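You operate a simulated robot arm through the tools that you are given. There is no shell and no other tool.

The job below is to be done with a simulated robot arm. You get a single attempt, and the scene is never put back.

## Task
Steam the roll in the round dish on low and put it away in the top clear drawer.
Fine: one press of the yellow button; switch off before lifting the glass lid; lid on the black mat; shut the drawer; leave the dial set. Where these are worked on the way, their far stop is far enough and under half their travel is too little: top clear drawer.
Where things are to end (x, y in the base frame): roll within 3 cm of [50, -75].

It is judged by the outcome, as a careful person would: the job done as asked, and still so three seconds after it is handed in. It fails if anything else is knocked over, pushed out of place, dropped, spilled or broken. Lids that push on must go on centred and level and be pressed home; caps that screw on are set level and turned clockwise until they are tight.

## Robot
A 7-joint arm with a two-finger parallel gripper, fixed in place. Base frame: the origin is on the floor under the middle of its stand, x ahead of it, y to its left, z up. Readings come in cm, rad, newtons and seconds.
With the tool pointing down near the work surface it reaches from about 38 to 88 cm from the base axis. Its first joint turns from -2.897 to 2.897 rad. Payload 3.43 kg.
Tool frame: the origin (TCP) lies between the finger pads and is the grasp point; the fingertips stand 3.4 cm ahead of it; z points along the fingers, y is the line along which they close. Largest opening 12.8 cm; finger width 2.4, thickness 1.2; the body of the gripper, 4.8 by 13 cm, starts 9.6 cm behind the TCP.
Orientation is told as [roll, pitch, yaw] about the base's x, y, z axes, in that order, counted from this pose: with the fingers straight down and closing along the base's y, the tool's x points along the base's -x, its y along +y and its z along -z.

## Interface
- The arm moves only by the tool arm_command. Its argument "motion" is a list of rows, each an object of numbers (a shift or turn left out is 0, a gripper value left out holds the last): "tx", "ty", "tz": the shift along the base's x, y, z in cm; "rx", "ry", "rz": the turn, a rotation vector about the base's x, y, z in rad; "fingers": the gripper command, from -1 (fully open) to 1 (shut), values between in proportion. In form: [{"tx": .., "ty": .., "tz": .., "rx": .., "ry": .., "rz": .., "fingers": ..}, ...]. A call has 1 to 20 rows; each row is the pose to reach, as a shift and turn from the pose commanded when the call began. A row lasts 0.2 s, in which the tool goes at most 5 cm and 0.15 rad; a call with a longer step from one row to the next is refused whole, and so is a gripper value outside its range. Where a pose cannot be reached the arm comes as near as it can. A force on the tool above 40 N (or 10 N above the force at the start of the call, whichever is more), or a blocked arm, ends the call early, and 0.2 s more pass. Each finger travels about 15.3 cm/s and halts on what it meets, pressing with about 32 N; the grip force reading is that of the motor and also rises with nothing between the fingers. The clock runs only during rows and for 0.2 s after the last one: add rows that repeat a pose to give the fingers time. It gives the time, the measured TCP pose, the force on the tool (base axes), the opening and the grip force at its end, in the units of the frame above (readings bear some noise), with the torque about the TCP (base axes, N m) and any sound that the robot's microphone picked up.
- Cameras (640 x 400 px; columns grow to the right, rows downward): "scene" is fixed at [39.55, 63.71, 164.36]; the picture's right is [-0.99, 0.12, 0.00], its down [0.06, 0.51, -0.86] and it looks along [-0.11, -0.85, -0.51] (base axes); focal length 322 px, centre (320, 200). "wrist" rides on the gripper at [7.6, -1.1, -16] in the tool frame; the picture's right is [0.15, 0.99, 0.00], its down [-0.88, 0.13, -0.46] and it looks along [-0.45, 0.07, 0.89] (tool axes); focal length 234 px, centre (320, 200). There is no depth. A picture from a camera that has moved, and an enlarged one, comes with that camera's place and axes in the base frame and with its lens. The place of the scene camera against the robot may be out by one fixed shift of up to 2.5 cm in any direction.
- grab_frame(camera): a new picture of that camera. It takes no simulated time.
- enlarge(camera, box): a new picture of the part [left, top, right, bottom] of that camera's present view, enlarged. It takes no simulated time.
- job_done(): hands the job in; it is judged then, once.

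Places have to be worked out from the pictures, the camera data and where the tool is seen. Open the gripper and draw the arm clear of the work before you hand the job in, unless the task says otherwise.

The tools are called by a JSON object that holds its "fn" and its "kwargs". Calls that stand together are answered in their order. arm_command: Moves the arm, as the interface text tells. Its arguments: {"type":"object","properties":{"motion":{"type":"array"}},"required":["motion"]} The other tools are called the same way: grab_frame (camera) takes a picture; enlarge (camera, box) takes an enlarged picture of a part of a camera's view; job_done () hands the job in.

At the start:

```text
t: 0.0
tool_pos: [35.64, -42.96, 116.34]
orientation: [0.001, -0.001, -0.001]
ft_force: [0.2, 1.1, -0.5]
ft_torque: [-0.02, -0.03, 0.04]
grip_width: 12.8
finger_force: 0.0
```

scene: 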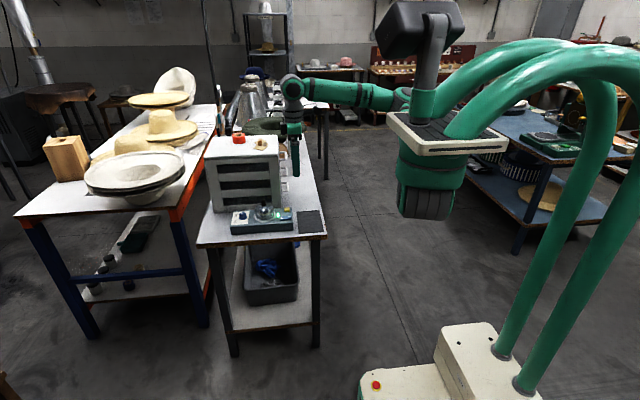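
wrist: 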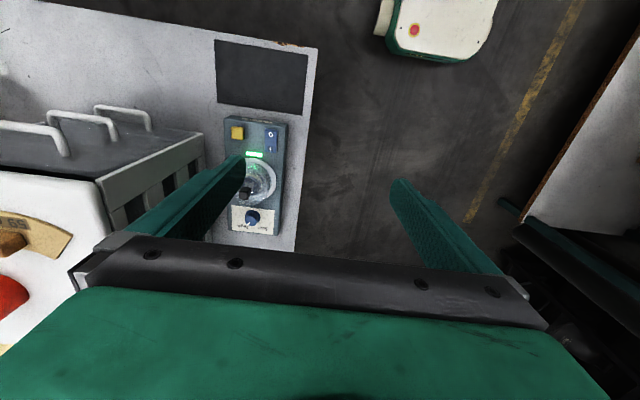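

I start by looking closer at the table with the drawers and the steaming device from both cameras.

{"fn": "enlarge", "kwargs": {"camera": "scene", "box": [190, 110, 350, 250]}}

{"fn": "enlarge", "kwargs": {"camera": "wrist", "box": [200, 30, 320, 250]}}

{"fn": "enlarge", "kwargs": {"camera": "wrist", "box": [0, 0, 320, 300]}}

```text
2.86 times, centred on (270, 180) of scene
camera zoom: at [39.55, 63.71, 164.36], right [-0.99, 0.12, 0.0], down [0.06, 0.51, -0.86], along [-0.11, -0.85, -0.51], focal length 919 px, centre (463, 257)
```

zoom: 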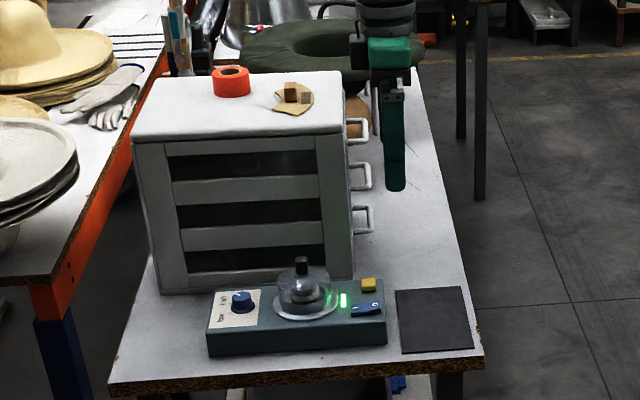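

```text
1.82 times, centred on (260, 140) of wrist
camera zoom: at [28.18, -43.93, 132.31], right [-0.14, 0.99, 0.0], down [0.88, 0.13, 0.46], along [0.45, 0.07, -0.89], focal length 426 px, centre (429, 309)
```

zoom: 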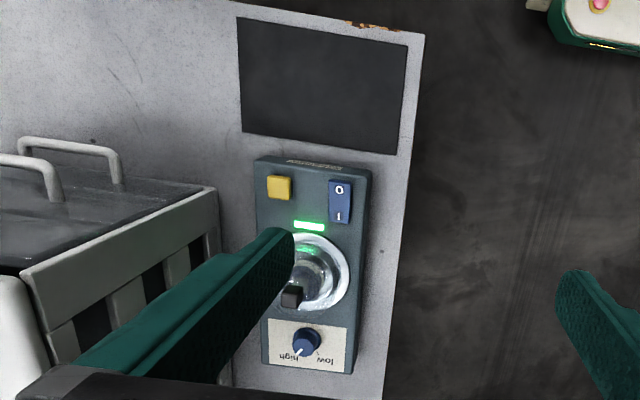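

```text
1.33 times, centred on (160, 150) of wrist
camera zoom: at [28.18, -43.93, 132.31], right [-0.14, 0.99, 0.0], down [0.88, 0.13, 0.46], along [0.45, 0.07, -0.89], focal length 312 px, centre (533, 267)
```

zoom: 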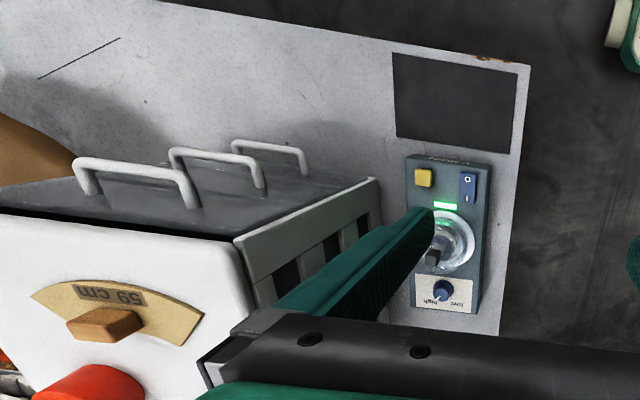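

The light on the steamer seems lit already; I enlarge further on the switch, dial and dish before moving.

{"fn": "enlarge", "kwargs": {"camera": "wrist", "box": [215, 110, 295, 240]}}

{"fn": "enlarge", "kwargs": {"camera": "scene", "box": [225, 190, 305, 240]}}

{"fn": "enlarge", "kwargs": {"camera": "scene", "box": [200, 120, 330, 200]}}

```text
3.08 times, centred on (255, 175) of wrist
camera zoom: at [28.18, -43.93, 132.31], right [-0.14, 0.99, 0.0], down [0.88, 0.13, 0.46], along [0.45, 0.07, -0.89], focal length 720 px, centre (520, 277)
```

zoom: 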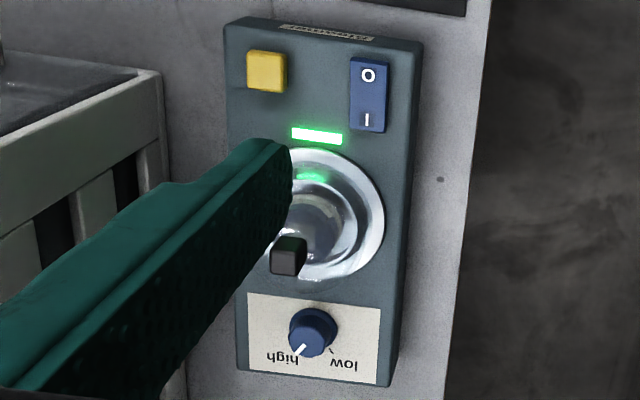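

```text
8.00 times, centred on (265, 215) of scene
camera zoom: at [39.55, 63.71, 164.36], right [-0.99, 0.12, 0.0], down [0.06, 0.51, -0.86], along [-0.11, -0.85, -0.51], focal length 2574 px, centre (760, 80)
```

zoom: 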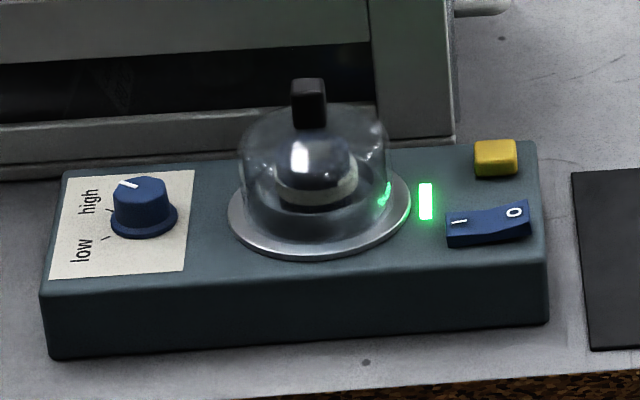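

```text
4.92 times, centred on (265, 160) of scene
camera zoom: at [39.55, 63.71, 164.36], right [-0.99, 0.12, 0.0], down [0.06, 0.51, -0.86], along [-0.11, -0.85, -0.51], focal length 1584 px, centre (591, 397)
```

zoom: 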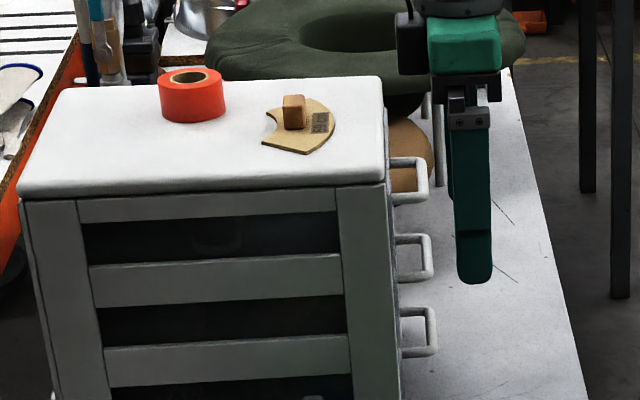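

The dial looks to be at "high", the power lamp is lit and the rocker seems pressed at I. I move over the steamer to see it between the fingers, staying well above everything.

{"fn": "arm_command", "kwargs": {"motion": [{"ty": -4}, {"ty": -8}, {"ty": -11}, {"tx": 2, "ty": -13}, {"tx": 2, "ty": -13}]}}

{"fn": "grab_frame", "kwargs": {"camera": "wrist"}}

{"fn": "grab_frame", "kwargs": {"camera": "scene"}}

```text
t: 1.2
tool_pos: [37.62, -55.9, 116.41]
orientation: [0.0, 0.0, -0.001]
ft_force: [0.2, -0.1, 0.7]
ft_torque: [0.0, -0.01, 0.01]
grip_width: 12.82
finger_force: 0.1
```

```text
taken
camera wrist: at [30.17, -57.01, 132.41], right [-0.14, 0.99, 0.0], down [0.88, 0.13, 0.46], along [0.45, 0.07, -0.89], focal length 234 px, centre (320, 200)
```

wrist: 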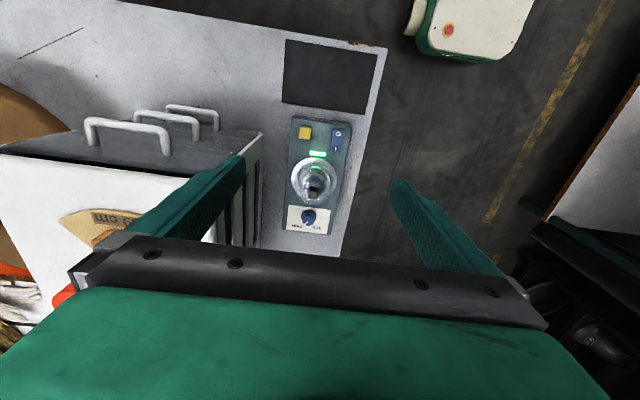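

```text
taken
```

scene: 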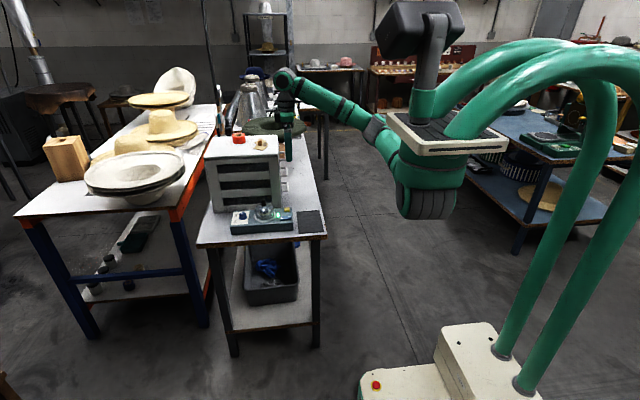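

The device is now between the fingers; I enlarge it for exact positions.

{"fn": "enlarge", "kwargs": {"camera": "wrist", "box": [270, 100, 370, 240]}}

{"fn": "enlarge", "kwargs": {"camera": "wrist", "box": [0, 60, 280, 260]}}

{"fn": "enlarge", "kwargs": {"camera": "scene", "box": [200, 60, 340, 210]}}

```text
2.86 times, centred on (320, 170) of wrist
camera zoom: at [30.17, -57.01, 132.41], right [-0.14, 0.99, 0.0], down [0.88, 0.13, 0.46], along [0.45, 0.07, -0.89], focal length 669 px, centre (320, 286)
```

zoom: 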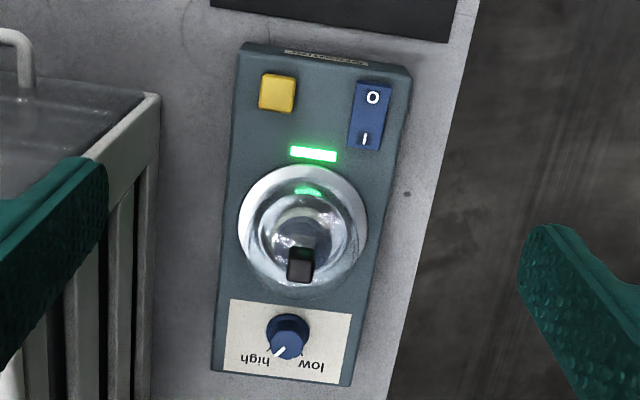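

```text
2.00 times, centred on (140, 160) of wrist
camera zoom: at [30.17, -57.01, 132.41], right [-0.14, 0.99, 0.0], down [0.88, 0.13, 0.46], along [0.45, 0.07, -0.89], focal length 468 px, centre (680, 280)
```

zoom: 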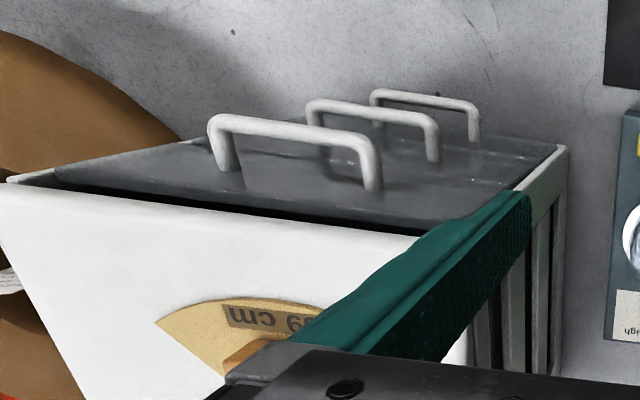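

```text
2.67 times, centred on (270, 135) of scene
camera zoom: at [39.55, 63.71, 164.36], right [-0.99, 0.12, 0.0], down [0.06, 0.51, -0.86], along [-0.11, -0.85, -0.51], focal length 858 px, centre (453, 373)
```

zoom: 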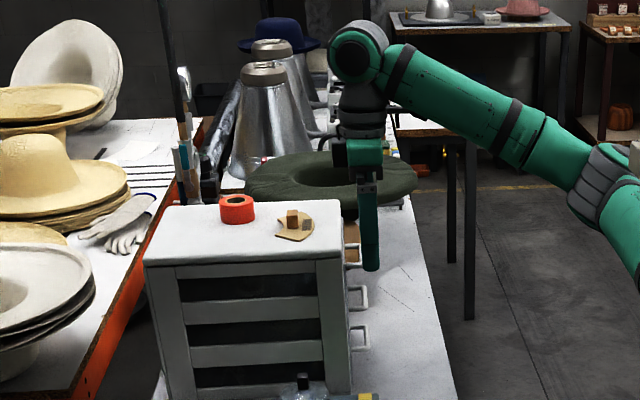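

From the two wrist views I triangulate: yellow button ≈ (39.6, -58.4, 85), rocker ≈ (40.3, -51.9, 85.6), lid knob ≈ (49.4, -55.3, 92.5), dial ≈ (59, -55.4, 86.5), mat centre ≈ (29.6, -55.4, 81), top handle ≈ (38.4, -80, 102.5). I move in closer for the dial's marks.

{"fn": "arm_command", "kwargs": {"motion": [{"tx": 4, "ty": 2, "tz": -1, "fingers": -0.6}, {"tx": 8, "ty": 3, "tz": -4}, {"tx": 11, "ty": 3, "tz": -7}, {"tx": 13, "ty": 3, "tz": -9}, {"tx": 13, "ty": 3, "tz": -9}]}}

{"fn": "grab_frame", "kwargs": {"camera": "wrist"}}

{"fn": "enlarge", "kwargs": {"camera": "wrist", "box": [240, 50, 380, 240]}}

```text
refused: row 2 steps farther than a row can; nothing moved
```

```text
taken
camera wrist: at [30.17, -57.01, 132.41], right [-0.14, 0.99, 0.0], down [0.88, 0.13, 0.46], along [0.45, 0.07, -0.89], focal length 234 px, centre (320, 200)
```

wrist: 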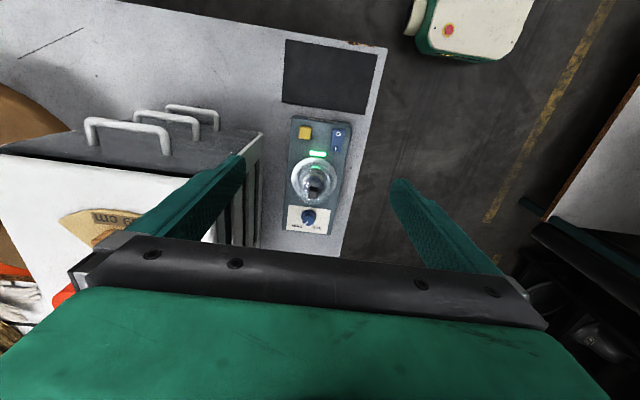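

```text
2.11 times, centred on (310, 145) of wrist
camera zoom: at [30.17, -57.01, 132.41], right [-0.14, 0.99, 0.0], down [0.88, 0.13, 0.46], along [0.45, 0.07, -0.89], focal length 493 px, centre (341, 316)
```

zoom: 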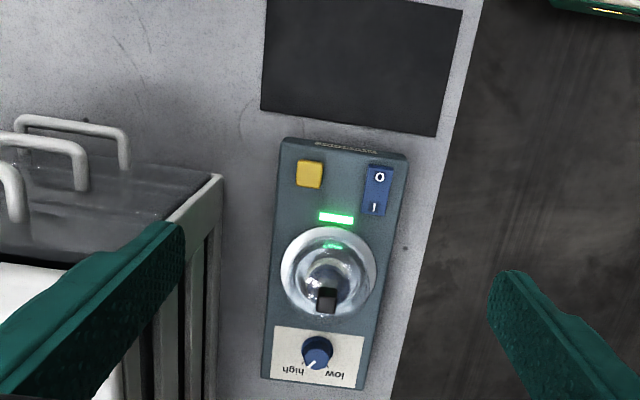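

The step was slightly over the limit; I resend it with smaller steps.

{"fn": "arm_command", "kwargs": {"motion": [{"tx": 3, "ty": 2, "tz": -1, "fingers": -0.6}, {"tx": 6, "ty": 3, "tz": -3}, {"tx": 9, "ty": 3, "tz": -5}, {"tx": 11, "ty": 3, "tz": -7}, {"tx": 13, "ty": 3, "tz": -9}, {"tx": 13, "ty": 3, "tz": -9}]}}

{"fn": "grab_frame", "kwargs": {"camera": "wrist"}}

{"fn": "enlarge", "kwargs": {"camera": "wrist", "box": [250, 60, 370, 240]}}

```text
t: 2.6
tool_pos: [50.62, -52.73, 107.26]
orientation: [0.003, -0.001, -0.002]
ft_force: [0.1, -0.5, -0.1]
ft_torque: [-0.02, -0.02, -0.01]
grip_width: 10.24
finger_force: 0.1
```

```text
taken
camera wrist: at [43.19, -53.89, 123.22], right [-0.14, 0.99, 0.0], down [0.88, 0.13, 0.46], along [0.45, 0.07, -0.89], focal length 234 px, centre (320, 200)
```

wrist: 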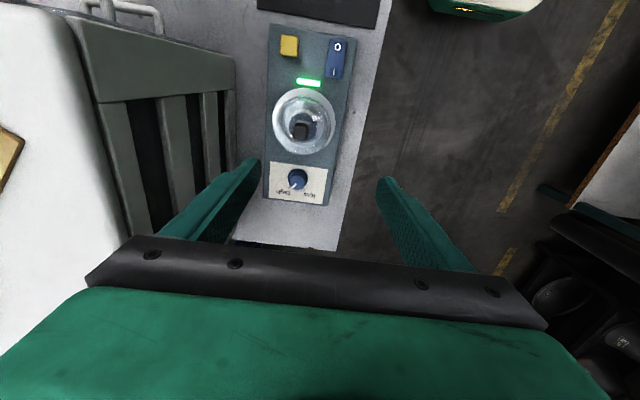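

```text
2.22 times, centred on (310, 150) of wrist
camera zoom: at [43.19, -53.89, 123.22], right [-0.14, 0.99, 0.0], down [0.88, 0.13, 0.46], along [0.45, 0.07, -0.89], focal length 520 px, centre (342, 311)
```

zoom: 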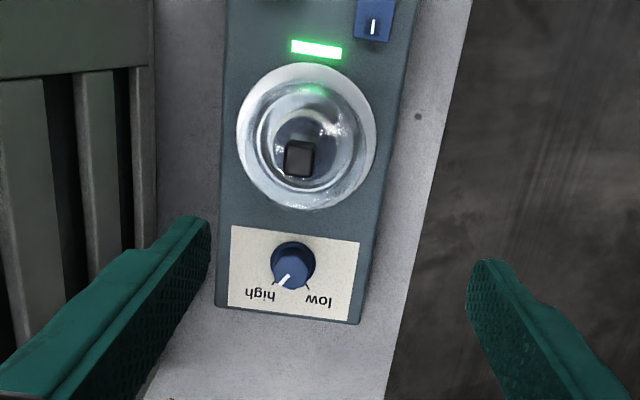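

{"fn": "enlarge", "kwargs": {"camera": "wrist", "box": [262, 150, 342, 210]}}

{"fn": "enlarge", "kwargs": {"camera": "wrist", "box": [260, 75, 350, 165]}}

{"fn": "enlarge", "kwargs": {"camera": "wrist", "box": [260, 20, 360, 100]}}

```text
6.67 times, centred on (302, 180) of wrist
camera zoom: at [43.19, -53.89, 123.22], right [-0.14, 0.99, 0.0], down [0.88, 0.13, 0.46], along [0.45, 0.07, -0.89], focal length 1561 px, centre (440, 333)
```

zoom: 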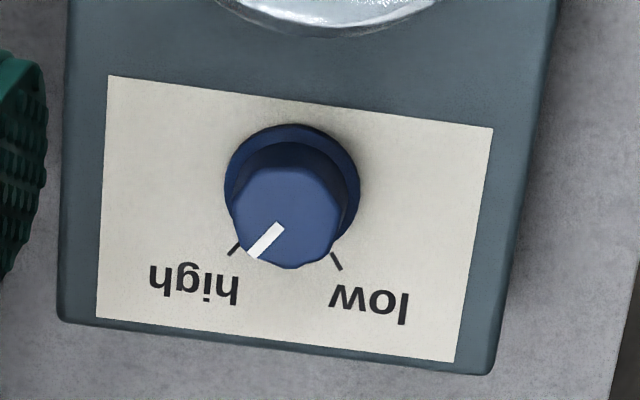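

```text
4.44 times, centred on (305, 120) of wrist
camera zoom: at [43.19, -53.89, 123.22], right [-0.14, 0.99, 0.0], down [0.88, 0.13, 0.46], along [0.45, 0.07, -0.89], focal length 1041 px, centre (387, 556)
```

zoom: 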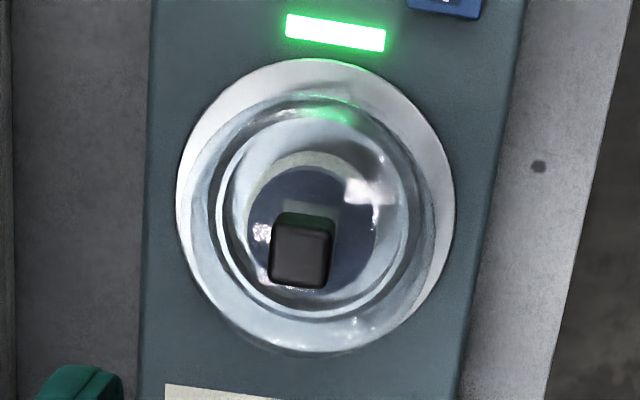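

```text
5.00 times, centred on (310, 60) of wrist
camera zoom: at [43.19, -53.89, 123.22], right [-0.14, 0.99, 0.0], down [0.88, 0.13, 0.46], along [0.45, 0.07, -0.89], focal length 1171 px, centre (370, 900)
```

zoom: 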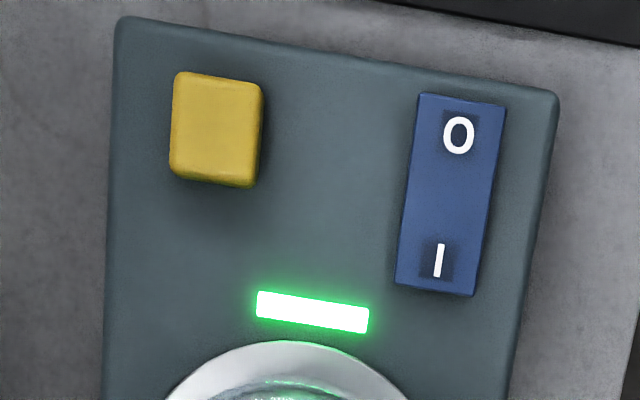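

The dial's pointer sits on the "high" tick (-36° from +x) and "low" is at +36°, so the dial needs about +1.26 rad about z; dial axis ≈ (59.3, -55.4), top z ≈ 86. I go above it with the tool pre-turned by -0.63 rad.

{"fn": "arm_command", "kwargs": {"motion": [{"tx": 3, "ty": -1, "tz": -1, "rz": -0.14, "fingers": 0.0}, {"tx": 5.5, "ty": -2, "tz": -2, "rz": -0.28}, {"tx": 7.5, "ty": -2.67, "tz": -3, "rz": -0.42}, {"tx": 8.68, "ty": -2.67, "tz": -5, "rz": -0.56}, {"tx": 8.68, "ty": -2.67, "tz": -8, "rz": -0.63}, {"tx": 8.68, "ty": -2.67, "tz": -10, "rz": -0.63}, {"tx": 8.68, "ty": -2.67, "tz": -10, "rz": -0.63}]}}

{"fn": "grab_frame", "kwargs": {"camera": "wrist"}}

{"fn": "enlarge", "kwargs": {"camera": "scene", "box": [200, 100, 330, 250]}}

```text
t: 4.2
tool_pos: [59.13, -55.21, 97.4]
orientation: [-0.001, 0.0, -0.631]
ft_force: [-0.9, -0.6, 0.7]
ft_torque: [0.01, 0.0, -0.01]
grip_width: 6.37
finger_force: 0.1
```

```text
taken
camera wrist: at [52.57, -51.66, 113.38], right [0.47, 0.88, 0.0], down [0.79, -0.41, 0.46], along [0.4, -0.21, -0.89], focal length 234 px, centre (320, 200)
```

wrist: 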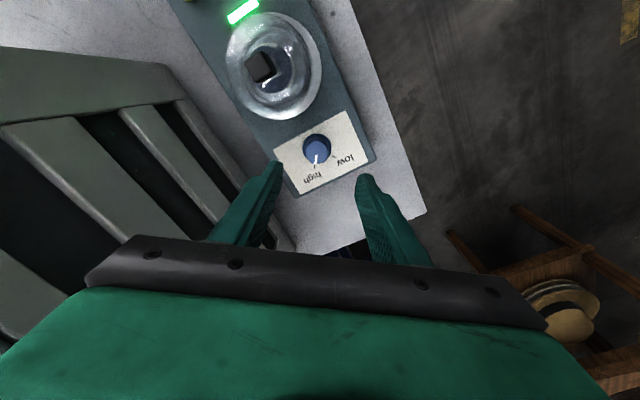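

```text
2.67 times, centred on (265, 175) of scene
camera zoom: at [39.55, 63.71, 164.36], right [-0.99, 0.12, 0.0], down [0.06, 0.51, -0.86], along [-0.11, -0.85, -0.51], focal length 858 px, centre (467, 267)
```

zoom: 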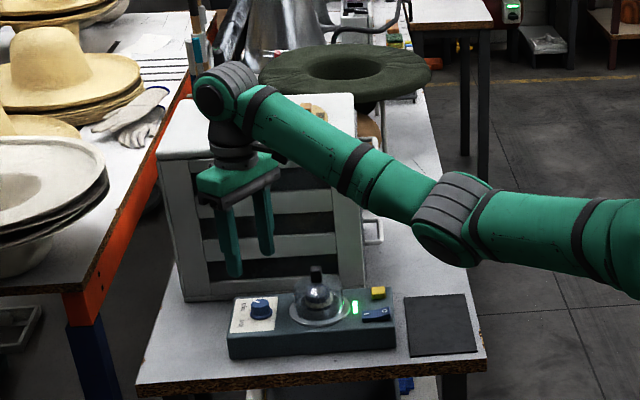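

I check centring over the dial with an enlarged wrist view.

{"fn": "enlarge", "kwargs": {"camera": "wrist", "box": [260, 110, 380, 200]}}

```text
4.44 times, centred on (320, 155) of wrist
camera zoom: at [52.57, -51.66, 113.38], right [0.47, 0.88, 0.0], down [0.79, -0.41, 0.46], along [0.4, -0.21, -0.89], focal length 1041 px, centre (320, 400)
```

zoom: 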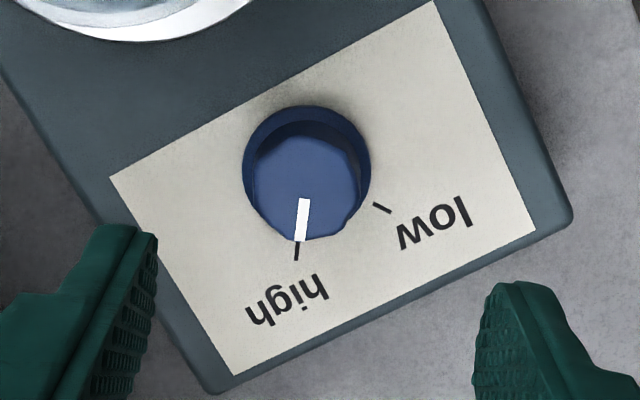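

{"fn": "arm_command", "kwargs": {"motion": [{"tz": 0}, {"tz": 0}]}}

```text
t: 4.8
tool_pos: [59.26, -55.25, 97.5]
orientation: [-0.001, 0.0, -0.632]
ft_force: [0.7, -0.2, 0.1]
ft_torque: [0.0, -0.03, 0.02]
grip_width: 6.4
finger_force: 0.1
```

The dial sits about 0.3 cm further -y than the tool axis. I correct by that and lower so the fingertips straddle the dial just above the plate.

{"fn": "arm_command", "kwargs": {"motion": [{"ty": -0.3, "tz": -2}, {"ty": -0.3, "tz": -4}, {"ty": -0.3, "tz": -6}, {"ty": -0.3, "tz": -7.5}, {"ty": -0.3, "tz": -8.4}, {"ty": -0.3, "tz": -8.8}, {"ty": -0.3, "tz": -8.8}]}}

{"fn": "enlarge", "kwargs": {"camera": "wrist", "box": [240, 60, 400, 180]}}

{"fn": "enlarge", "kwargs": {"camera": "scene", "box": [220, 180, 300, 240]}}

```text
t: 6.4
tool_pos: [59.46, -55.69, 88.58]
orientation: [0.001, 0.001, -0.633]
ft_force: [0.3, 0.5, 0.3]
ft_torque: [-0.05, -0.01, 0.01]
grip_width: 6.41
finger_force: 0.0
```

```text
3.33 times, centred on (320, 120) of wrist
camera zoom: at [52.78, -52.18, 104.62], right [0.47, 0.88, 0.0], down [0.79, -0.41, 0.46], along [0.4, -0.21, -0.89], focal length 781 px, centre (320, 467)
```

zoom: 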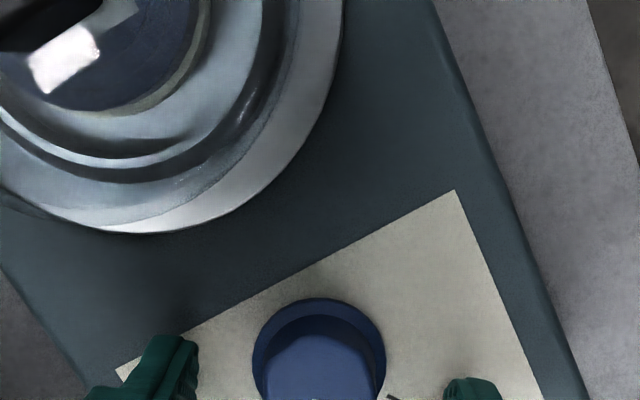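

```text
6.67 times, centred on (260, 210) of scene
camera zoom: at [39.55, 63.71, 164.36], right [-0.99, 0.12, 0.0], down [0.06, 0.51, -0.86], along [-0.11, -0.85, -0.51], focal length 2145 px, centre (720, 133)
```

zoom: 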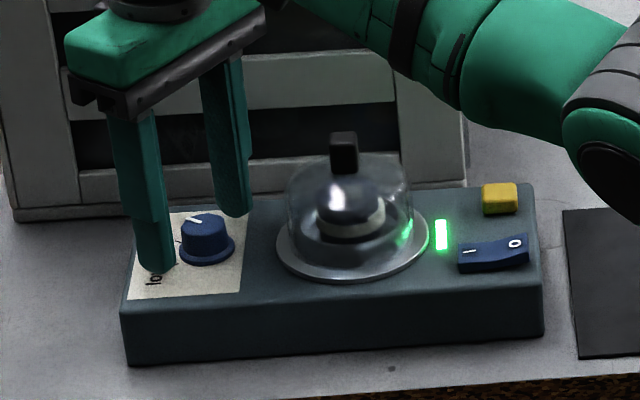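

The fingers straddle the dial evenly, tips just clear of the plate. I close on the dial.

{"fn": "arm_command", "kwargs": {"motion": [{"tz": -0.2, "fingers": 0.2}, {"tz": -0.3, "fingers": 0.5}, {"tz": -0.3, "fingers": 0.5}, {"tz": -0.3, "fingers": 0.5}]}}

{"fn": "enlarge", "kwargs": {"camera": "wrist", "box": [240, 80, 400, 200]}}

```text
t: 7.4
tool_pos: [59.4, -55.76, 88.15]
orientation: [0.0, 0.001, -0.632]
ft_force: [-0.1, -0.1, 0.1]
ft_torque: [0.0, -0.01, 0.0]
grip_width: 3.2
finger_force: 0.1
```

```text
3.33 times, centred on (320, 140) of wrist
camera zoom: at [52.71, -52.17, 104.22], right [0.47, 0.88, 0.0], down [0.79, -0.41, 0.46], along [0.4, -0.21, -0.89], focal length 781 px, centre (320, 400)
```

zoom: 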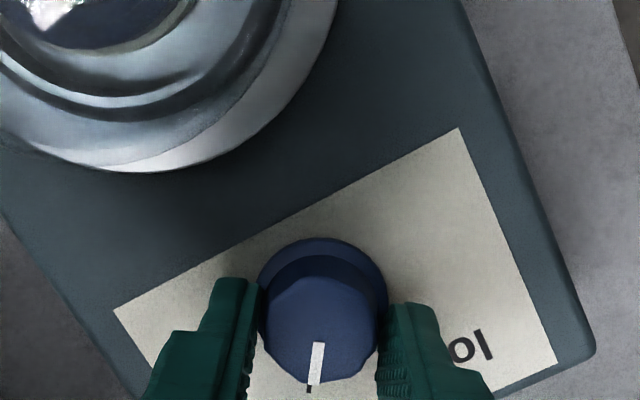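

Centred with 3.2 cm opening and no contact yet; I close fully on it and then check the force.

{"fn": "arm_command", "kwargs": {"motion": [{"fingers": 0.6}, {"fingers": 0.8}, {"fingers": 1.0}, {"fingers": 1.0}]}}

```text
t: 8.4
tool_pos: [59.29, -55.81, 88.23]
orientation: [-0.001, 0.002, -0.631]
ft_force: [-3.0, -7.4, -1.6]
ft_torque: [-0.25, 0.08, 0.02]
grip_width: 2.94
finger_force: 45.2
```

The dial is gripped (2.94 cm, 45 N). I turn it +1.26 rad counter-clockwise about z toward "low".

{"fn": "arm_command", "kwargs": {"motion": [{"rz": 0.12, "ty": -0.05}, {"rz": 0.24, "ty": -0.05}, {"rz": 0.36, "ty": -0.05}, {"rz": 0.48, "ty": -0.05}, {"rz": 0.6, "ty": -0.05}, {"rz": 0.72, "ty": -0.05}, {"rz": 0.84, "ty": -0.05}, {"rz": 0.96, "ty": -0.05}, {"rz": 1.08, "ty": -0.05}, {"rz": 1.18, "ty": -0.05}, {"rz": 1.26, "ty": -0.05}, {"rz": 1.26, "ty": -0.05}]}}

{"fn": "enlarge", "kwargs": {"camera": "wrist", "box": [240, 80, 400, 200]}}

{"fn": "enlarge", "kwargs": {"camera": "scene", "box": [220, 180, 300, 240]}}

```text
t: 9.8
tool_pos: [59.44, -55.56, 88.15]
orientation: [0.007, -0.001, 0.052]
ft_force: [-4.1, 8.8, 7.8]
ft_torque: [0.41, 0.31, -0.07]
grip_width: 2.95
finger_force: 45.3
stopped in row 6: the force on the tool passed its limit at 42 N (the readings are from after the stop); the commanded pose is now the measured one
```

```text
3.33 times, centred on (320, 140) of wrist
camera zoom: at [52.06, -57.13, 104.21], right [-0.2, 0.98, 0.01], down [0.87, 0.17, 0.46], along [0.45, 0.1, -0.89], focal length 781 px, centre (320, 400)
```

zoom: 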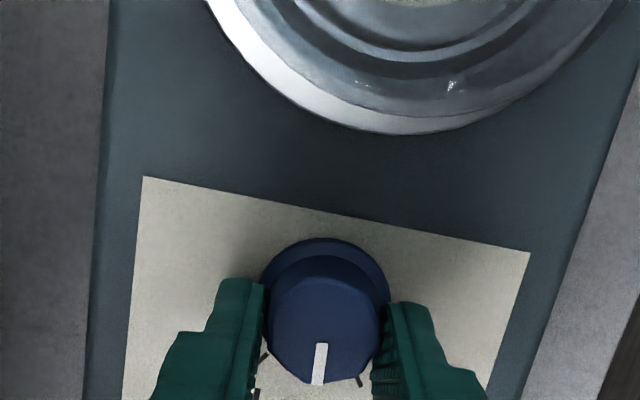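

```text
6.67 times, centred on (260, 210) of scene
camera zoom: at [39.55, 63.71, 164.36], right [-0.99, 0.12, 0.0], down [0.06, 0.51, -0.86], along [-0.11, -0.85, -0.51], focal length 2145 px, centre (720, 133)
```

zoom: 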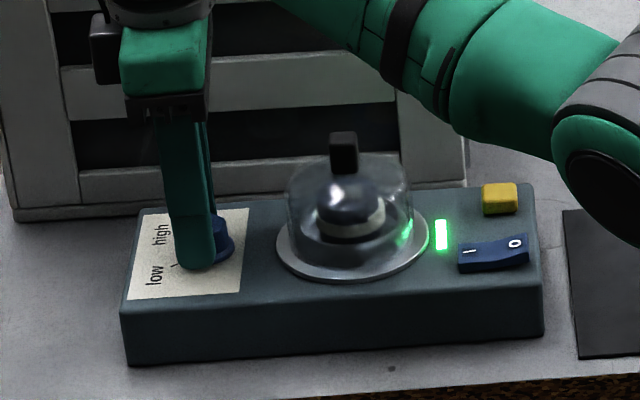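

The dial turned about half the way before the side force built up, because the grip axis is slightly off the dial axis. I open a little, shift slightly -x/+y, regrip and check the forces.

{"fn": "arm_command", "kwargs": {"motion": [{"fingers": 0.4}, {"fingers": 0.4, "tx": -0.15, "ty": 0.05}, {"fingers": 0.4, "tx": -0.15, "ty": 0.05}]}}

{"fn": "enlarge", "kwargs": {"camera": "wrist", "box": [260, 100, 380, 190]}}

```text
t: 10.6
tool_pos: [59.41, -55.66, 88.27]
orientation: [0.007, -0.001, 0.051]
ft_force: [0.0, 0.2, -0.4]
ft_torque: [-0.02, 0.02, 0.01]
grip_width: 3.85
finger_force: 0.0
```

```text
4.44 times, centred on (320, 145) of wrist
camera zoom: at [51.92, -57.2, 104.17], right [-0.2, 0.98, 0.01], down [0.87, 0.17, 0.46], along [0.45, 0.09, -0.89], focal length 1041 px, centre (320, 444)
```

zoom: 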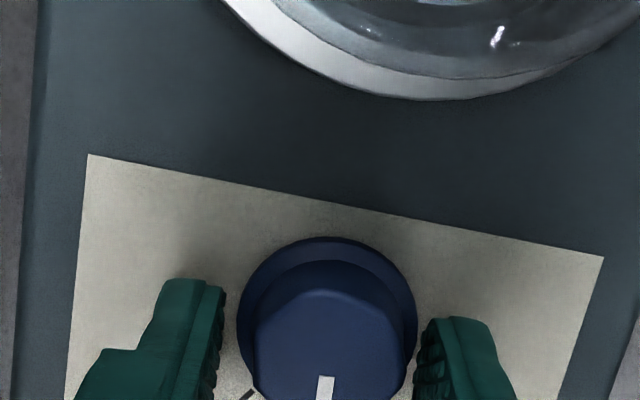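

The dial's axis is about 0.2 cm to -x and 0.17 cm to +y of the tool axis. I shift accordingly and regrip.

{"fn": "arm_command", "kwargs": {"motion": [{"tx": -0.22, "ty": 0.17}, {"tx": -0.22, "ty": 0.17}, {"tx": -0.22, "ty": 0.17, "fingers": 0.55}, {"tx": -0.22, "ty": 0.17, "fingers": 0.7}, {"tx": -0.22, "ty": 0.17, "fingers": 1.0}, {"tx": -0.22, "ty": 0.17, "fingers": 1.0}]}}

{"fn": "enlarge", "kwargs": {"camera": "wrist", "box": [260, 100, 380, 190]}}

```text
t: 12.0
tool_pos: [59.07, -55.35, 88.24]
orientation: [0.005, 0.0, 0.05]
ft_force: [1.3, -18.4, -1.5]
ft_torque: [-0.62, -0.38, 0.0]
grip_width: 2.93
finger_force: 44.8
```

```text
4.44 times, centred on (320, 145) of wrist
camera zoom: at [51.6, -57.09, 104.13], right [-0.2, 0.98, 0.0], down [0.87, 0.17, 0.46], along [0.45, 0.09, -0.89], focal length 1041 px, centre (320, 444)
```

zoom: 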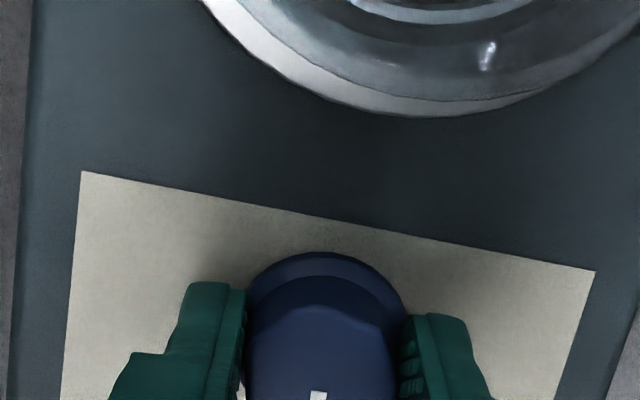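

Force says the tool is now ~0.12 cm too far +y; I nudge it and re-read.

{"fn": "arm_command", "kwargs": {"motion": [{"ty": -0.12}, {"ty": -0.12}]}}

```text
t: 12.6
tool_pos: [59.05, -55.49, 88.19]
orientation: [0.004, 0.003, 0.052]
ft_force: [-4.1, -10.9, -1.7]
ft_torque: [-0.3, -0.64, 0.01]
grip_width: 2.95
finger_force: 45.1
```

{"fn": "arm_command", "kwargs": {"motion": [{"ty": -0.14}, {"ty": -0.14}]}}

```text
t: 13.2
tool_pos: [59.09, -55.57, 88.14]
orientation: [0.007, 0.003, 0.051]
ft_force: [-4.7, -2.3, -3.1]
ft_torque: [-0.08, 0.04, -0.03]
grip_width: 2.94
finger_force: 44.9
```

Forces are now nearly zero, so the grip is centred. I continue turning toward "low" gently.

{"fn": "arm_command", "kwargs": {"motion": [{"rz": 0.08}, {"rz": 0.16}, {"rz": 0.24}, {"rz": 0.3}, {"rz": 0.3}]}}

```text
t: 14.4
tool_pos: [59.01, -55.56, 88.13]
orientation: [0.008, 0.002, 0.352]
ft_force: [-6.5, 4.9, -7.5]
ft_torque: [-0.22, 1.07, -0.03]
grip_width: 2.94
finger_force: 44.8
```

{"fn": "arm_command", "kwargs": {"motion": [{"tx": -0.05, "ty": 0.05}, {"tx": -0.05, "ty": 0.05, "rz": 0.08}, {"tx": -0.05, "ty": 0.05, "rz": 0.16}, {"tx": -0.05, "ty": 0.05, "rz": 0.24}, {"tx": -0.05, "ty": 0.05, "rz": 0.28}, {"tx": -0.05, "ty": 0.05, "rz": 0.28}]}}

{"fn": "enlarge", "kwargs": {"camera": "wrist", "box": [260, 100, 380, 190]}}

{"fn": "enlarge", "kwargs": {"camera": "scene", "box": [220, 180, 300, 240]}}

```text
t: 15.8
tool_pos: [59.04, -55.53, 88.09]
orientation: [0.007, 0.001, 0.631]
ft_force: [-9.9, 15.5, -6.8]
ft_torque: [0.69, 0.25, -0.32]
grip_width: 2.94
finger_force: 44.2
```

```text
4.44 times, centred on (320, 145) of wrist
camera zoom: at [53.77, -60.96, 104.14], right [-0.7, 0.71, 0.01], down [0.64, 0.62, 0.46], along [0.32, 0.33, -0.89], focal length 1041 px, centre (320, 444)
```

zoom: 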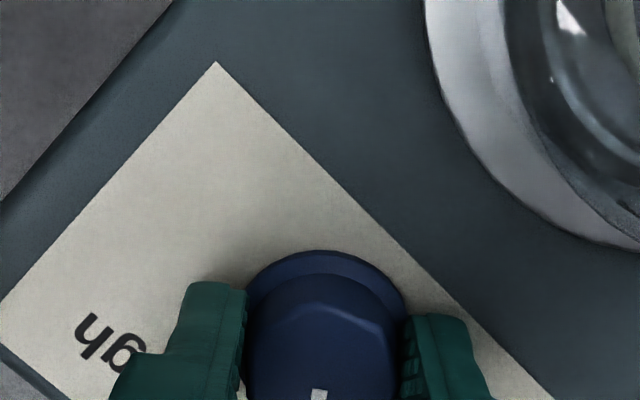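

```text
6.67 times, centred on (260, 210) of scene
camera zoom: at [39.55, 63.71, 164.36], right [-0.99, 0.12, 0.0], down [0.06, 0.51, -0.86], along [-0.11, -0.85, -0.51], focal length 2145 px, centre (720, 133)
```

zoom: 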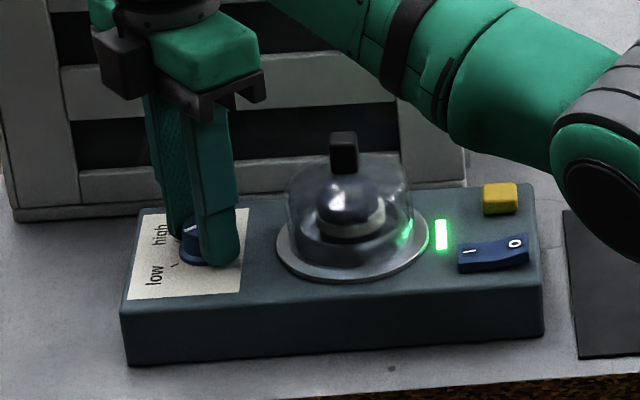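

I look at the pointer relative to the "low" tick from the wrist.

{"fn": "enlarge", "kwargs": {"camera": "wrist", "box": [260, 140, 380, 230]}}

{"fn": "enlarge", "kwargs": {"camera": "scene", "box": [234, 202, 264, 224]}}

```text
4.44 times, centred on (320, 185) of wrist
camera zoom: at [53.77, -60.96, 104.14], right [-0.7, 0.71, 0.01], down [0.64, 0.62, 0.46], along [0.32, 0.33, -0.89], focal length 1041 px, centre (320, 267)
```

zoom: 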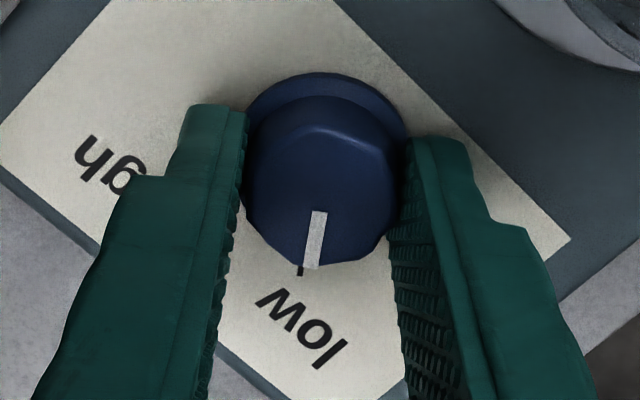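

```text
16.00 times, centred on (249, 213) of scene
camera zoom: at [39.55, 63.71, 164.36], right [-0.99, 0.12, 0.0], down [0.06, 0.51, -0.86], along [-0.11, -0.85, -0.51], focal length 5148 px, centre (1456, -8)
```

zoom: 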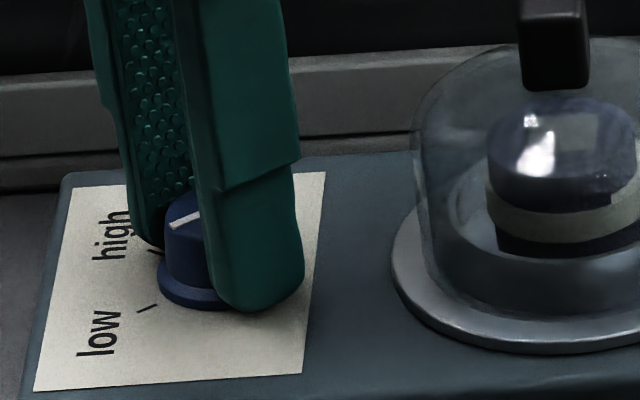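

The pointer lines up with the "low" tick within a few degrees. I release, rise and look at it unobstructed.

{"fn": "arm_command", "kwargs": {"motion": [{"fingers": 0.3}, {"fingers": 0.0}, {"tz": 2}, {"tz": 5}, {"tz": 9, "rz": -0.1}, {"tz": 11, "rz": -0.24}, {"tz": 12, "rz": -0.38}, {"tz": 12, "rz": -0.52}, {"tz": 12, "rz": -0.63}, {"tz": 12, "rz": -0.63}]}}

{"fn": "enlarge", "kwargs": {"camera": "wrist", "box": [260, 100, 380, 190]}}

{"fn": "enlarge", "kwargs": {"camera": "scene", "box": [220, 180, 300, 240]}}

```text
t: 18.0
tool_pos: [59.17, -55.69, 100.11]
orientation: [0.004, 0.002, 0.0]
ft_force: [0.3, -0.2, -0.2]
ft_torque: [-0.01, 0.0, -0.01]
grip_width: 6.42
finger_force: 0.1
```

```text
4.44 times, centred on (320, 145) of wrist
camera zoom: at [51.59, -56.81, 116.14], right [-0.15, 0.99, 0.01], down [0.88, 0.13, 0.46], along [0.45, 0.07, -0.89], focal length 1041 px, centre (320, 444)
```

zoom: 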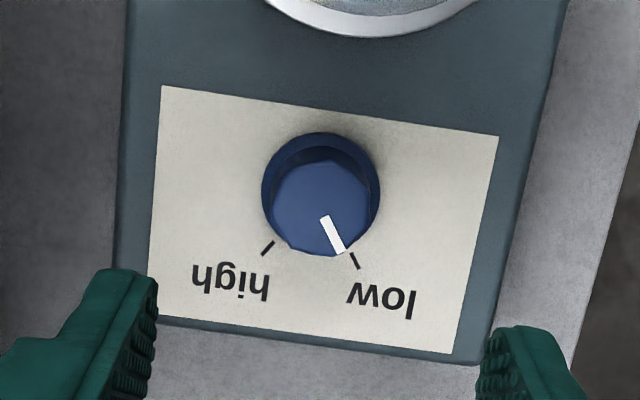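

```text
6.67 times, centred on (260, 210) of scene
camera zoom: at [39.55, 63.71, 164.36], right [-0.99, 0.12, 0.0], down [0.06, 0.51, -0.86], along [-0.11, -0.85, -0.51], focal length 2145 px, centre (720, 133)
```

zoom: 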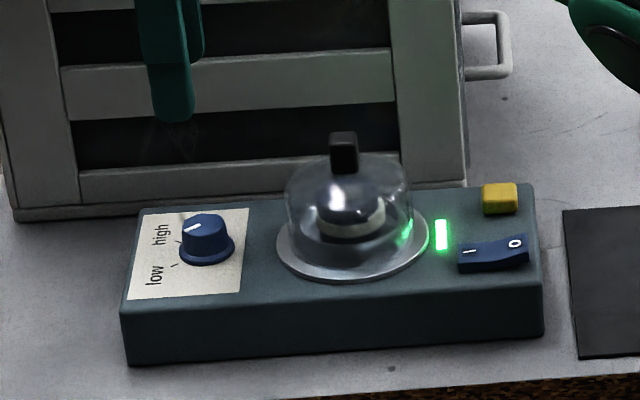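

The dial now points at the "low" tick (about +33°, mirror of where it was on high). Next I close the fingers and move above the yellow button at about (39.6, -58.5).

{"fn": "arm_command", "kwargs": {"motion": [{"tx": -4, "ty": -0.5, "fingers": 0.4}, {"tx": -8, "ty": -1, "fingers": 0.8}, {"tx": -12, "ty": -1.8, "fingers": 1.0}, {"tx": -16, "ty": -2.5}, {"tx": -19.6, "ty": -2.8}, {"tx": -19.6, "ty": -2.8, "tz": -3}, {"tx": -19.6, "ty": -2.8, "tz": -6}, {"tx": -19.6, "ty": -2.8, "tz": -6}]}}

{"fn": "grab_frame", "kwargs": {"camera": "wrist"}}

{"fn": "enlarge", "kwargs": {"camera": "scene", "box": [220, 130, 320, 240]}}

```text
t: 19.8
tool_pos: [39.44, -58.28, 93.88]
orientation: [0.006, -0.001, 0.002]
ft_force: [-0.3, -1.0, 0.1]
ft_torque: [-0.01, 0.03, -0.03]
grip_width: 0.0
finger_force: 32.2
```

```text
taken
camera wrist: at [31.9, -59.59, 109.94], right [-0.15, 0.99, 0.01], down [0.88, 0.13, 0.46], along [0.45, 0.07, -0.89], focal length 234 px, centre (320, 200)
```

wrist: 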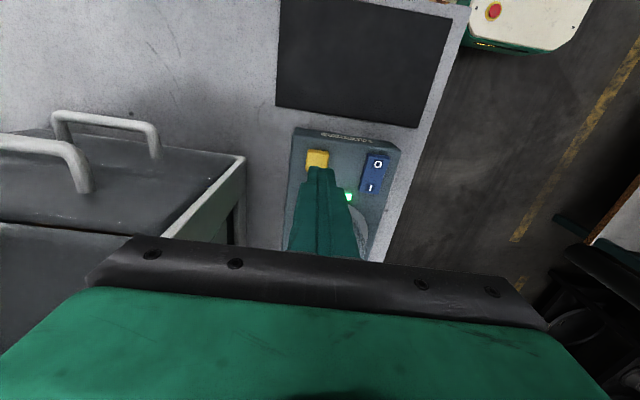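

```text
3.64 times, centred on (270, 185) of scene
camera zoom: at [39.55, 63.71, 164.36], right [-0.99, 0.12, 0.0], down [0.06, 0.51, -0.86], along [-0.11, -0.85, -0.51], focal length 1170 px, centre (502, 254)
```

zoom: 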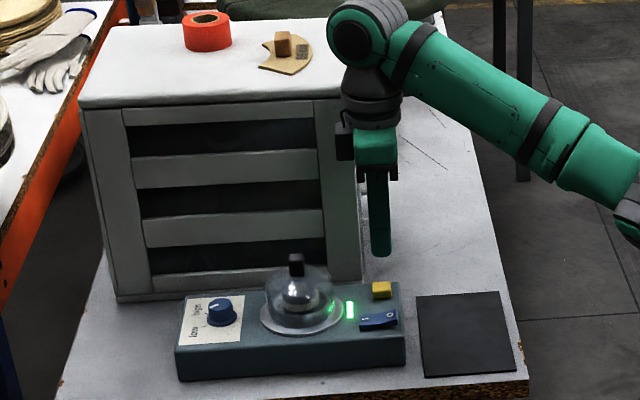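

The closed fingertips are right over the button. I lower slowly to just press it, watching force and sound.

{"fn": "arm_command", "kwargs": {"motion": [{"tz": -2}, {"tz": -3.6}, {"tz": -4.5}, {"tz": -4.9}, {"tz": -5.2}, {"tz": -5.4}]}}

```text
t: 21.2
tool_pos: [39.5, -58.36, 88.57]
orientation: [0.005, 0.001, 0.001]
ft_force: [-1.0, 0.8, 3.3]
ft_torque: [0.03, 0.01, 0.0]
grip_width: 0.02
finger_force: 32.0
heard: click
```

A click was heard at light contact — the button has gone in. I lift off straight and look at the lamp.

{"fn": "arm_command", "kwargs": {"motion": [{"tz": 1}, {"tz": 3}, {"tz": 6}, {"tz": 6}]}}

{"fn": "enlarge", "kwargs": {"camera": "scene", "box": [220, 180, 300, 240]}}

{"fn": "grab_frame", "kwargs": {"camera": "wrist"}}

```text
t: 22.2
tool_pos: [39.48, -58.3, 94.6]
orientation: [0.005, 0.0, -0.001]
ft_force: [-0.4, 0.2, -0.6]
ft_torque: [0.01, 0.03, 0.0]
grip_width: 0.01
finger_force: 31.8
```

```text
6.67 times, centred on (260, 210) of scene
camera zoom: at [39.55, 63.71, 164.36], right [-0.99, 0.12, 0.0], down [0.06, 0.51, -0.86], along [-0.11, -0.85, -0.51], focal length 2145 px, centre (720, 133)
```

zoom: 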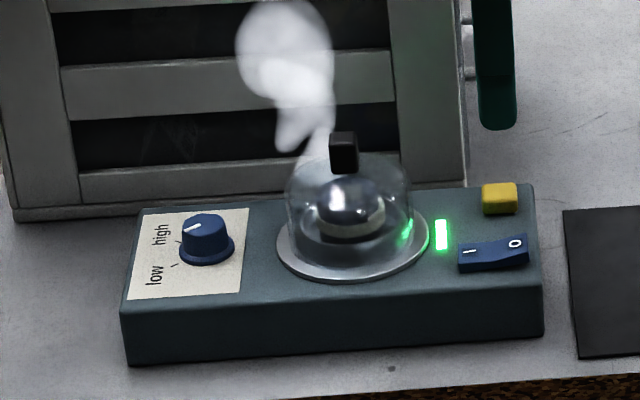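

```text
taken
camera wrist: at [31.95, -59.59, 110.59], right [-0.15, 0.99, 0.01], down [0.88, 0.13, 0.46], along [0.45, 0.07, -0.89], focal length 234 px, centre (320, 200)
```

wrist: 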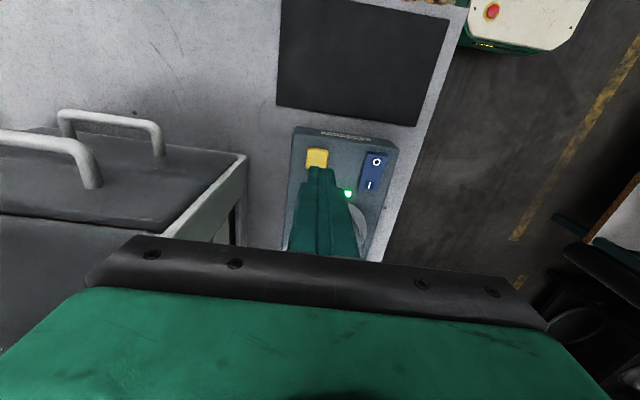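

Steam is rising: the cycle has started with one press. While it runs I'll prepare the drawer; I raise the arm, turn the tool -90° (closing along x) and look at the top handle, watching for sounds.

{"fn": "arm_command", "kwargs": {"motion": [{"tz": 4}, {"tz": 8.5, "rz": -0.14}, {"tz": 13, "rz": -0.28}, {"tz": 17, "rz": -0.42}, {"tz": 20, "rz": -0.56}, {"tz": 22, "rz": -0.7}, {"tz": 22, "rz": -0.84, "tx": -1}, {"tz": 22, "rz": -0.98, "tx": -2, "ty": -2}, {"tz": 22, "rz": -1.12, "tx": -2, "ty": -4}, {"tz": 22, "rz": -1.26, "tx": -2, "ty": -6}, {"tz": 22, "rz": -1.4, "tx": -2, "ty": -7}, {"tz": 22, "rz": -1.54, "tx": -2, "ty": -7}, {"tz": 22, "rz": -1.571, "tx": -2, "ty": -7}, {"tz": 22, "rz": -1.571, "tx": -2, "ty": -7}]}}

{"fn": "grab_frame", "kwargs": {"camera": "wrist"}}

{"fn": "enlarge", "kwargs": {"camera": "scene", "box": [200, 100, 330, 250]}}

```text
t: 25.2
tool_pos: [37.43, -65.47, 116.84]
orientation: [0.005, 0.0, -1.572]
ft_force: [-0.2, 0.0, 0.2]
ft_torque: [-0.04, 0.03, -0.01]
grip_width: 0.0
finger_force: 32.1
```

```text
taken
camera wrist: at [36.27, -57.82, 132.83], right [0.99, 0.15, 0.01], down [0.13, -0.88, 0.46], along [0.07, -0.45, -0.89], focal length 234 px, centre (320, 200)
```

wrist: 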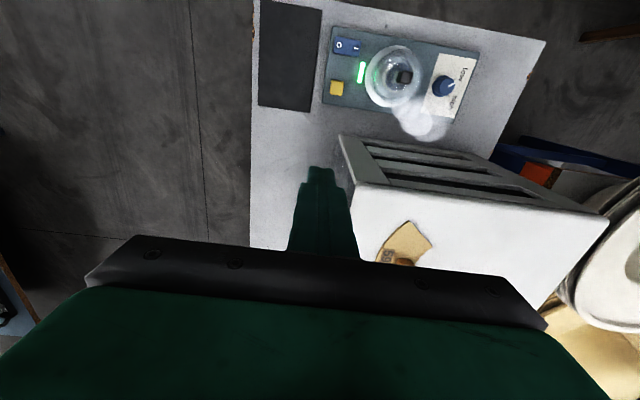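

```text
2.67 times, centred on (265, 175) of scene
camera zoom: at [39.55, 63.71, 164.36], right [-0.99, 0.12, 0.0], down [0.06, 0.51, -0.86], along [-0.11, -0.85, -0.51], focal length 858 px, centre (467, 267)
```

zoom: 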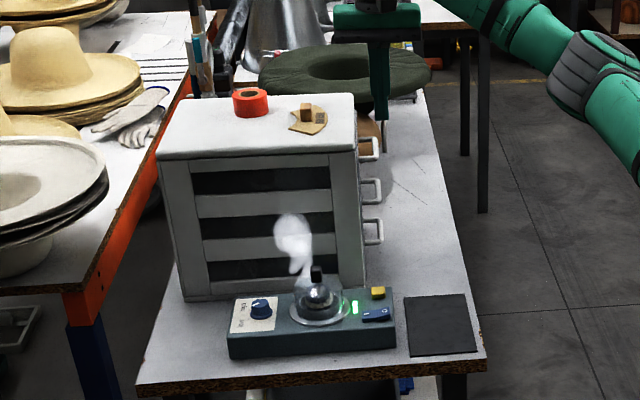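

The camera at this yaw looks from the +y side. I move above the top handle, (38.2, -77.5), with fingers opened ~3 cm along x, staying above the cabinet top, and check through the fingers.

{"fn": "arm_command", "kwargs": {"motion": [{"ty": -4, "fingers": 0.55}, {"ty": -8}, {"ty": -12, "tx": 0.7}, {"ty": -12, "tx": 0.7, "tz": -2}, {"ty": -12, "tx": 0.7, "tz": -3}, {"ty": -12, "tx": 0.7, "tz": -3}]}}

{"fn": "grab_frame", "kwargs": {"camera": "wrist"}}

{"fn": "enlarge", "kwargs": {"camera": "scene", "box": [230, 90, 330, 190]}}

```text
t: 26.6
tool_pos: [36.29, -75.17, 113.97]
orientation: [0.01, 0.0, -1.568]
ft_force: [-0.4, 0.2, -0.7]
ft_torque: [0.02, -0.02, 0.0]
grip_width: 2.89
finger_force: 0.1
out of reach, approached as far as the arm can: row 3, 4, 5, 6
```

```text
taken
camera wrist: at [35.21, -67.54, 129.98], right [0.99, 0.15, 0.01], down [0.13, -0.88, 0.46], along [0.07, -0.45, -0.89], focal length 234 px, centre (320, 200)
```

wrist: 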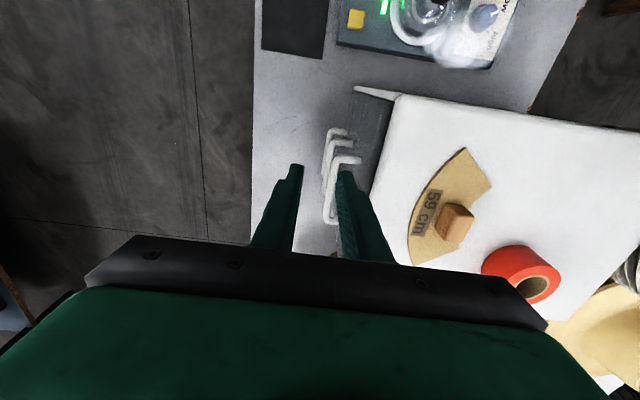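

```text
4.00 times, centred on (280, 140) of scene
camera zoom: at [39.55, 63.71, 164.36], right [-0.99, 0.12, 0.0], down [0.06, 0.51, -0.86], along [-0.11, -0.85, -0.51], focal length 1287 px, centre (480, 440)
```

zoom: 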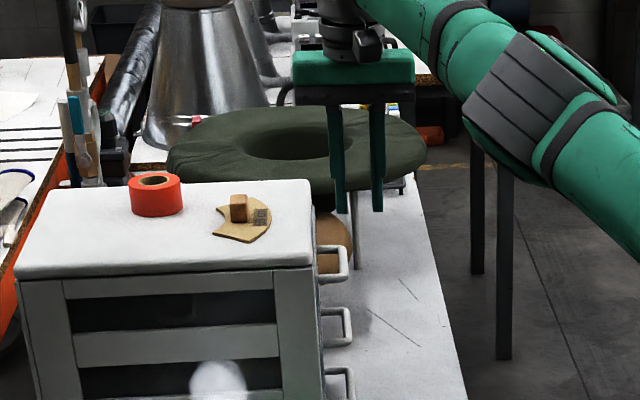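

The vertical-tool reach at this height ends at radius ≈ 83.5 cm, short of the handle's middle. I enlarge the wrist view to locate the handle's near end and the gap behind the bar.

{"fn": "enlarge", "kwargs": {"camera": "wrist", "box": [260, 80, 420, 260]}}

{"fn": "enlarge", "kwargs": {"camera": "scene", "box": [260, 130, 330, 200]}}

```text
2.22 times, centred on (340, 170) of wrist
camera zoom: at [35.21, -67.54, 129.98], right [0.99, 0.15, 0.01], down [0.13, -0.88, 0.46], along [0.07, -0.45, -0.89], focal length 520 px, centre (276, 267)
```

zoom: 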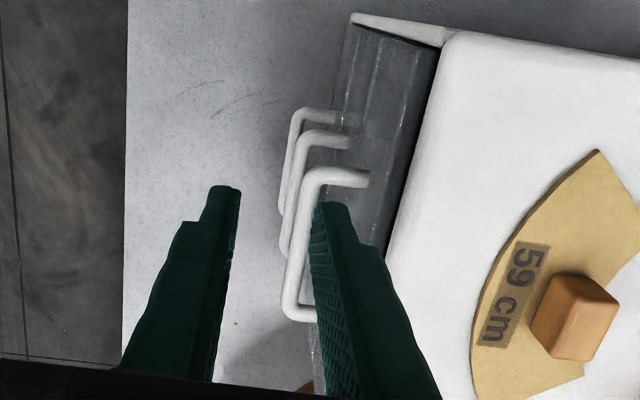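

```text
5.71 times, centred on (295, 165) of scene
camera zoom: at [39.55, 63.71, 164.36], right [-0.99, 0.12, 0.0], down [0.06, 0.51, -0.86], along [-0.11, -0.85, -0.51], focal length 1839 px, centre (463, 400)
```

zoom: 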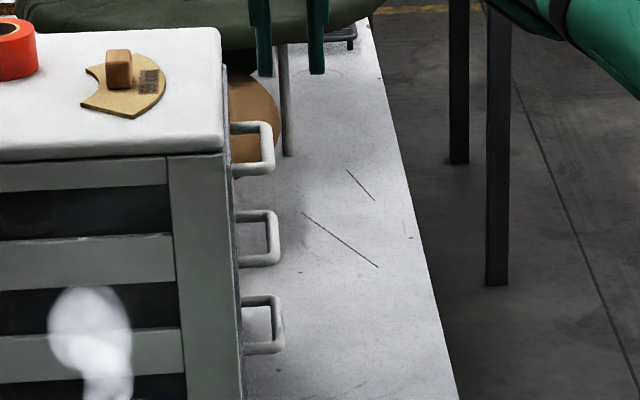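

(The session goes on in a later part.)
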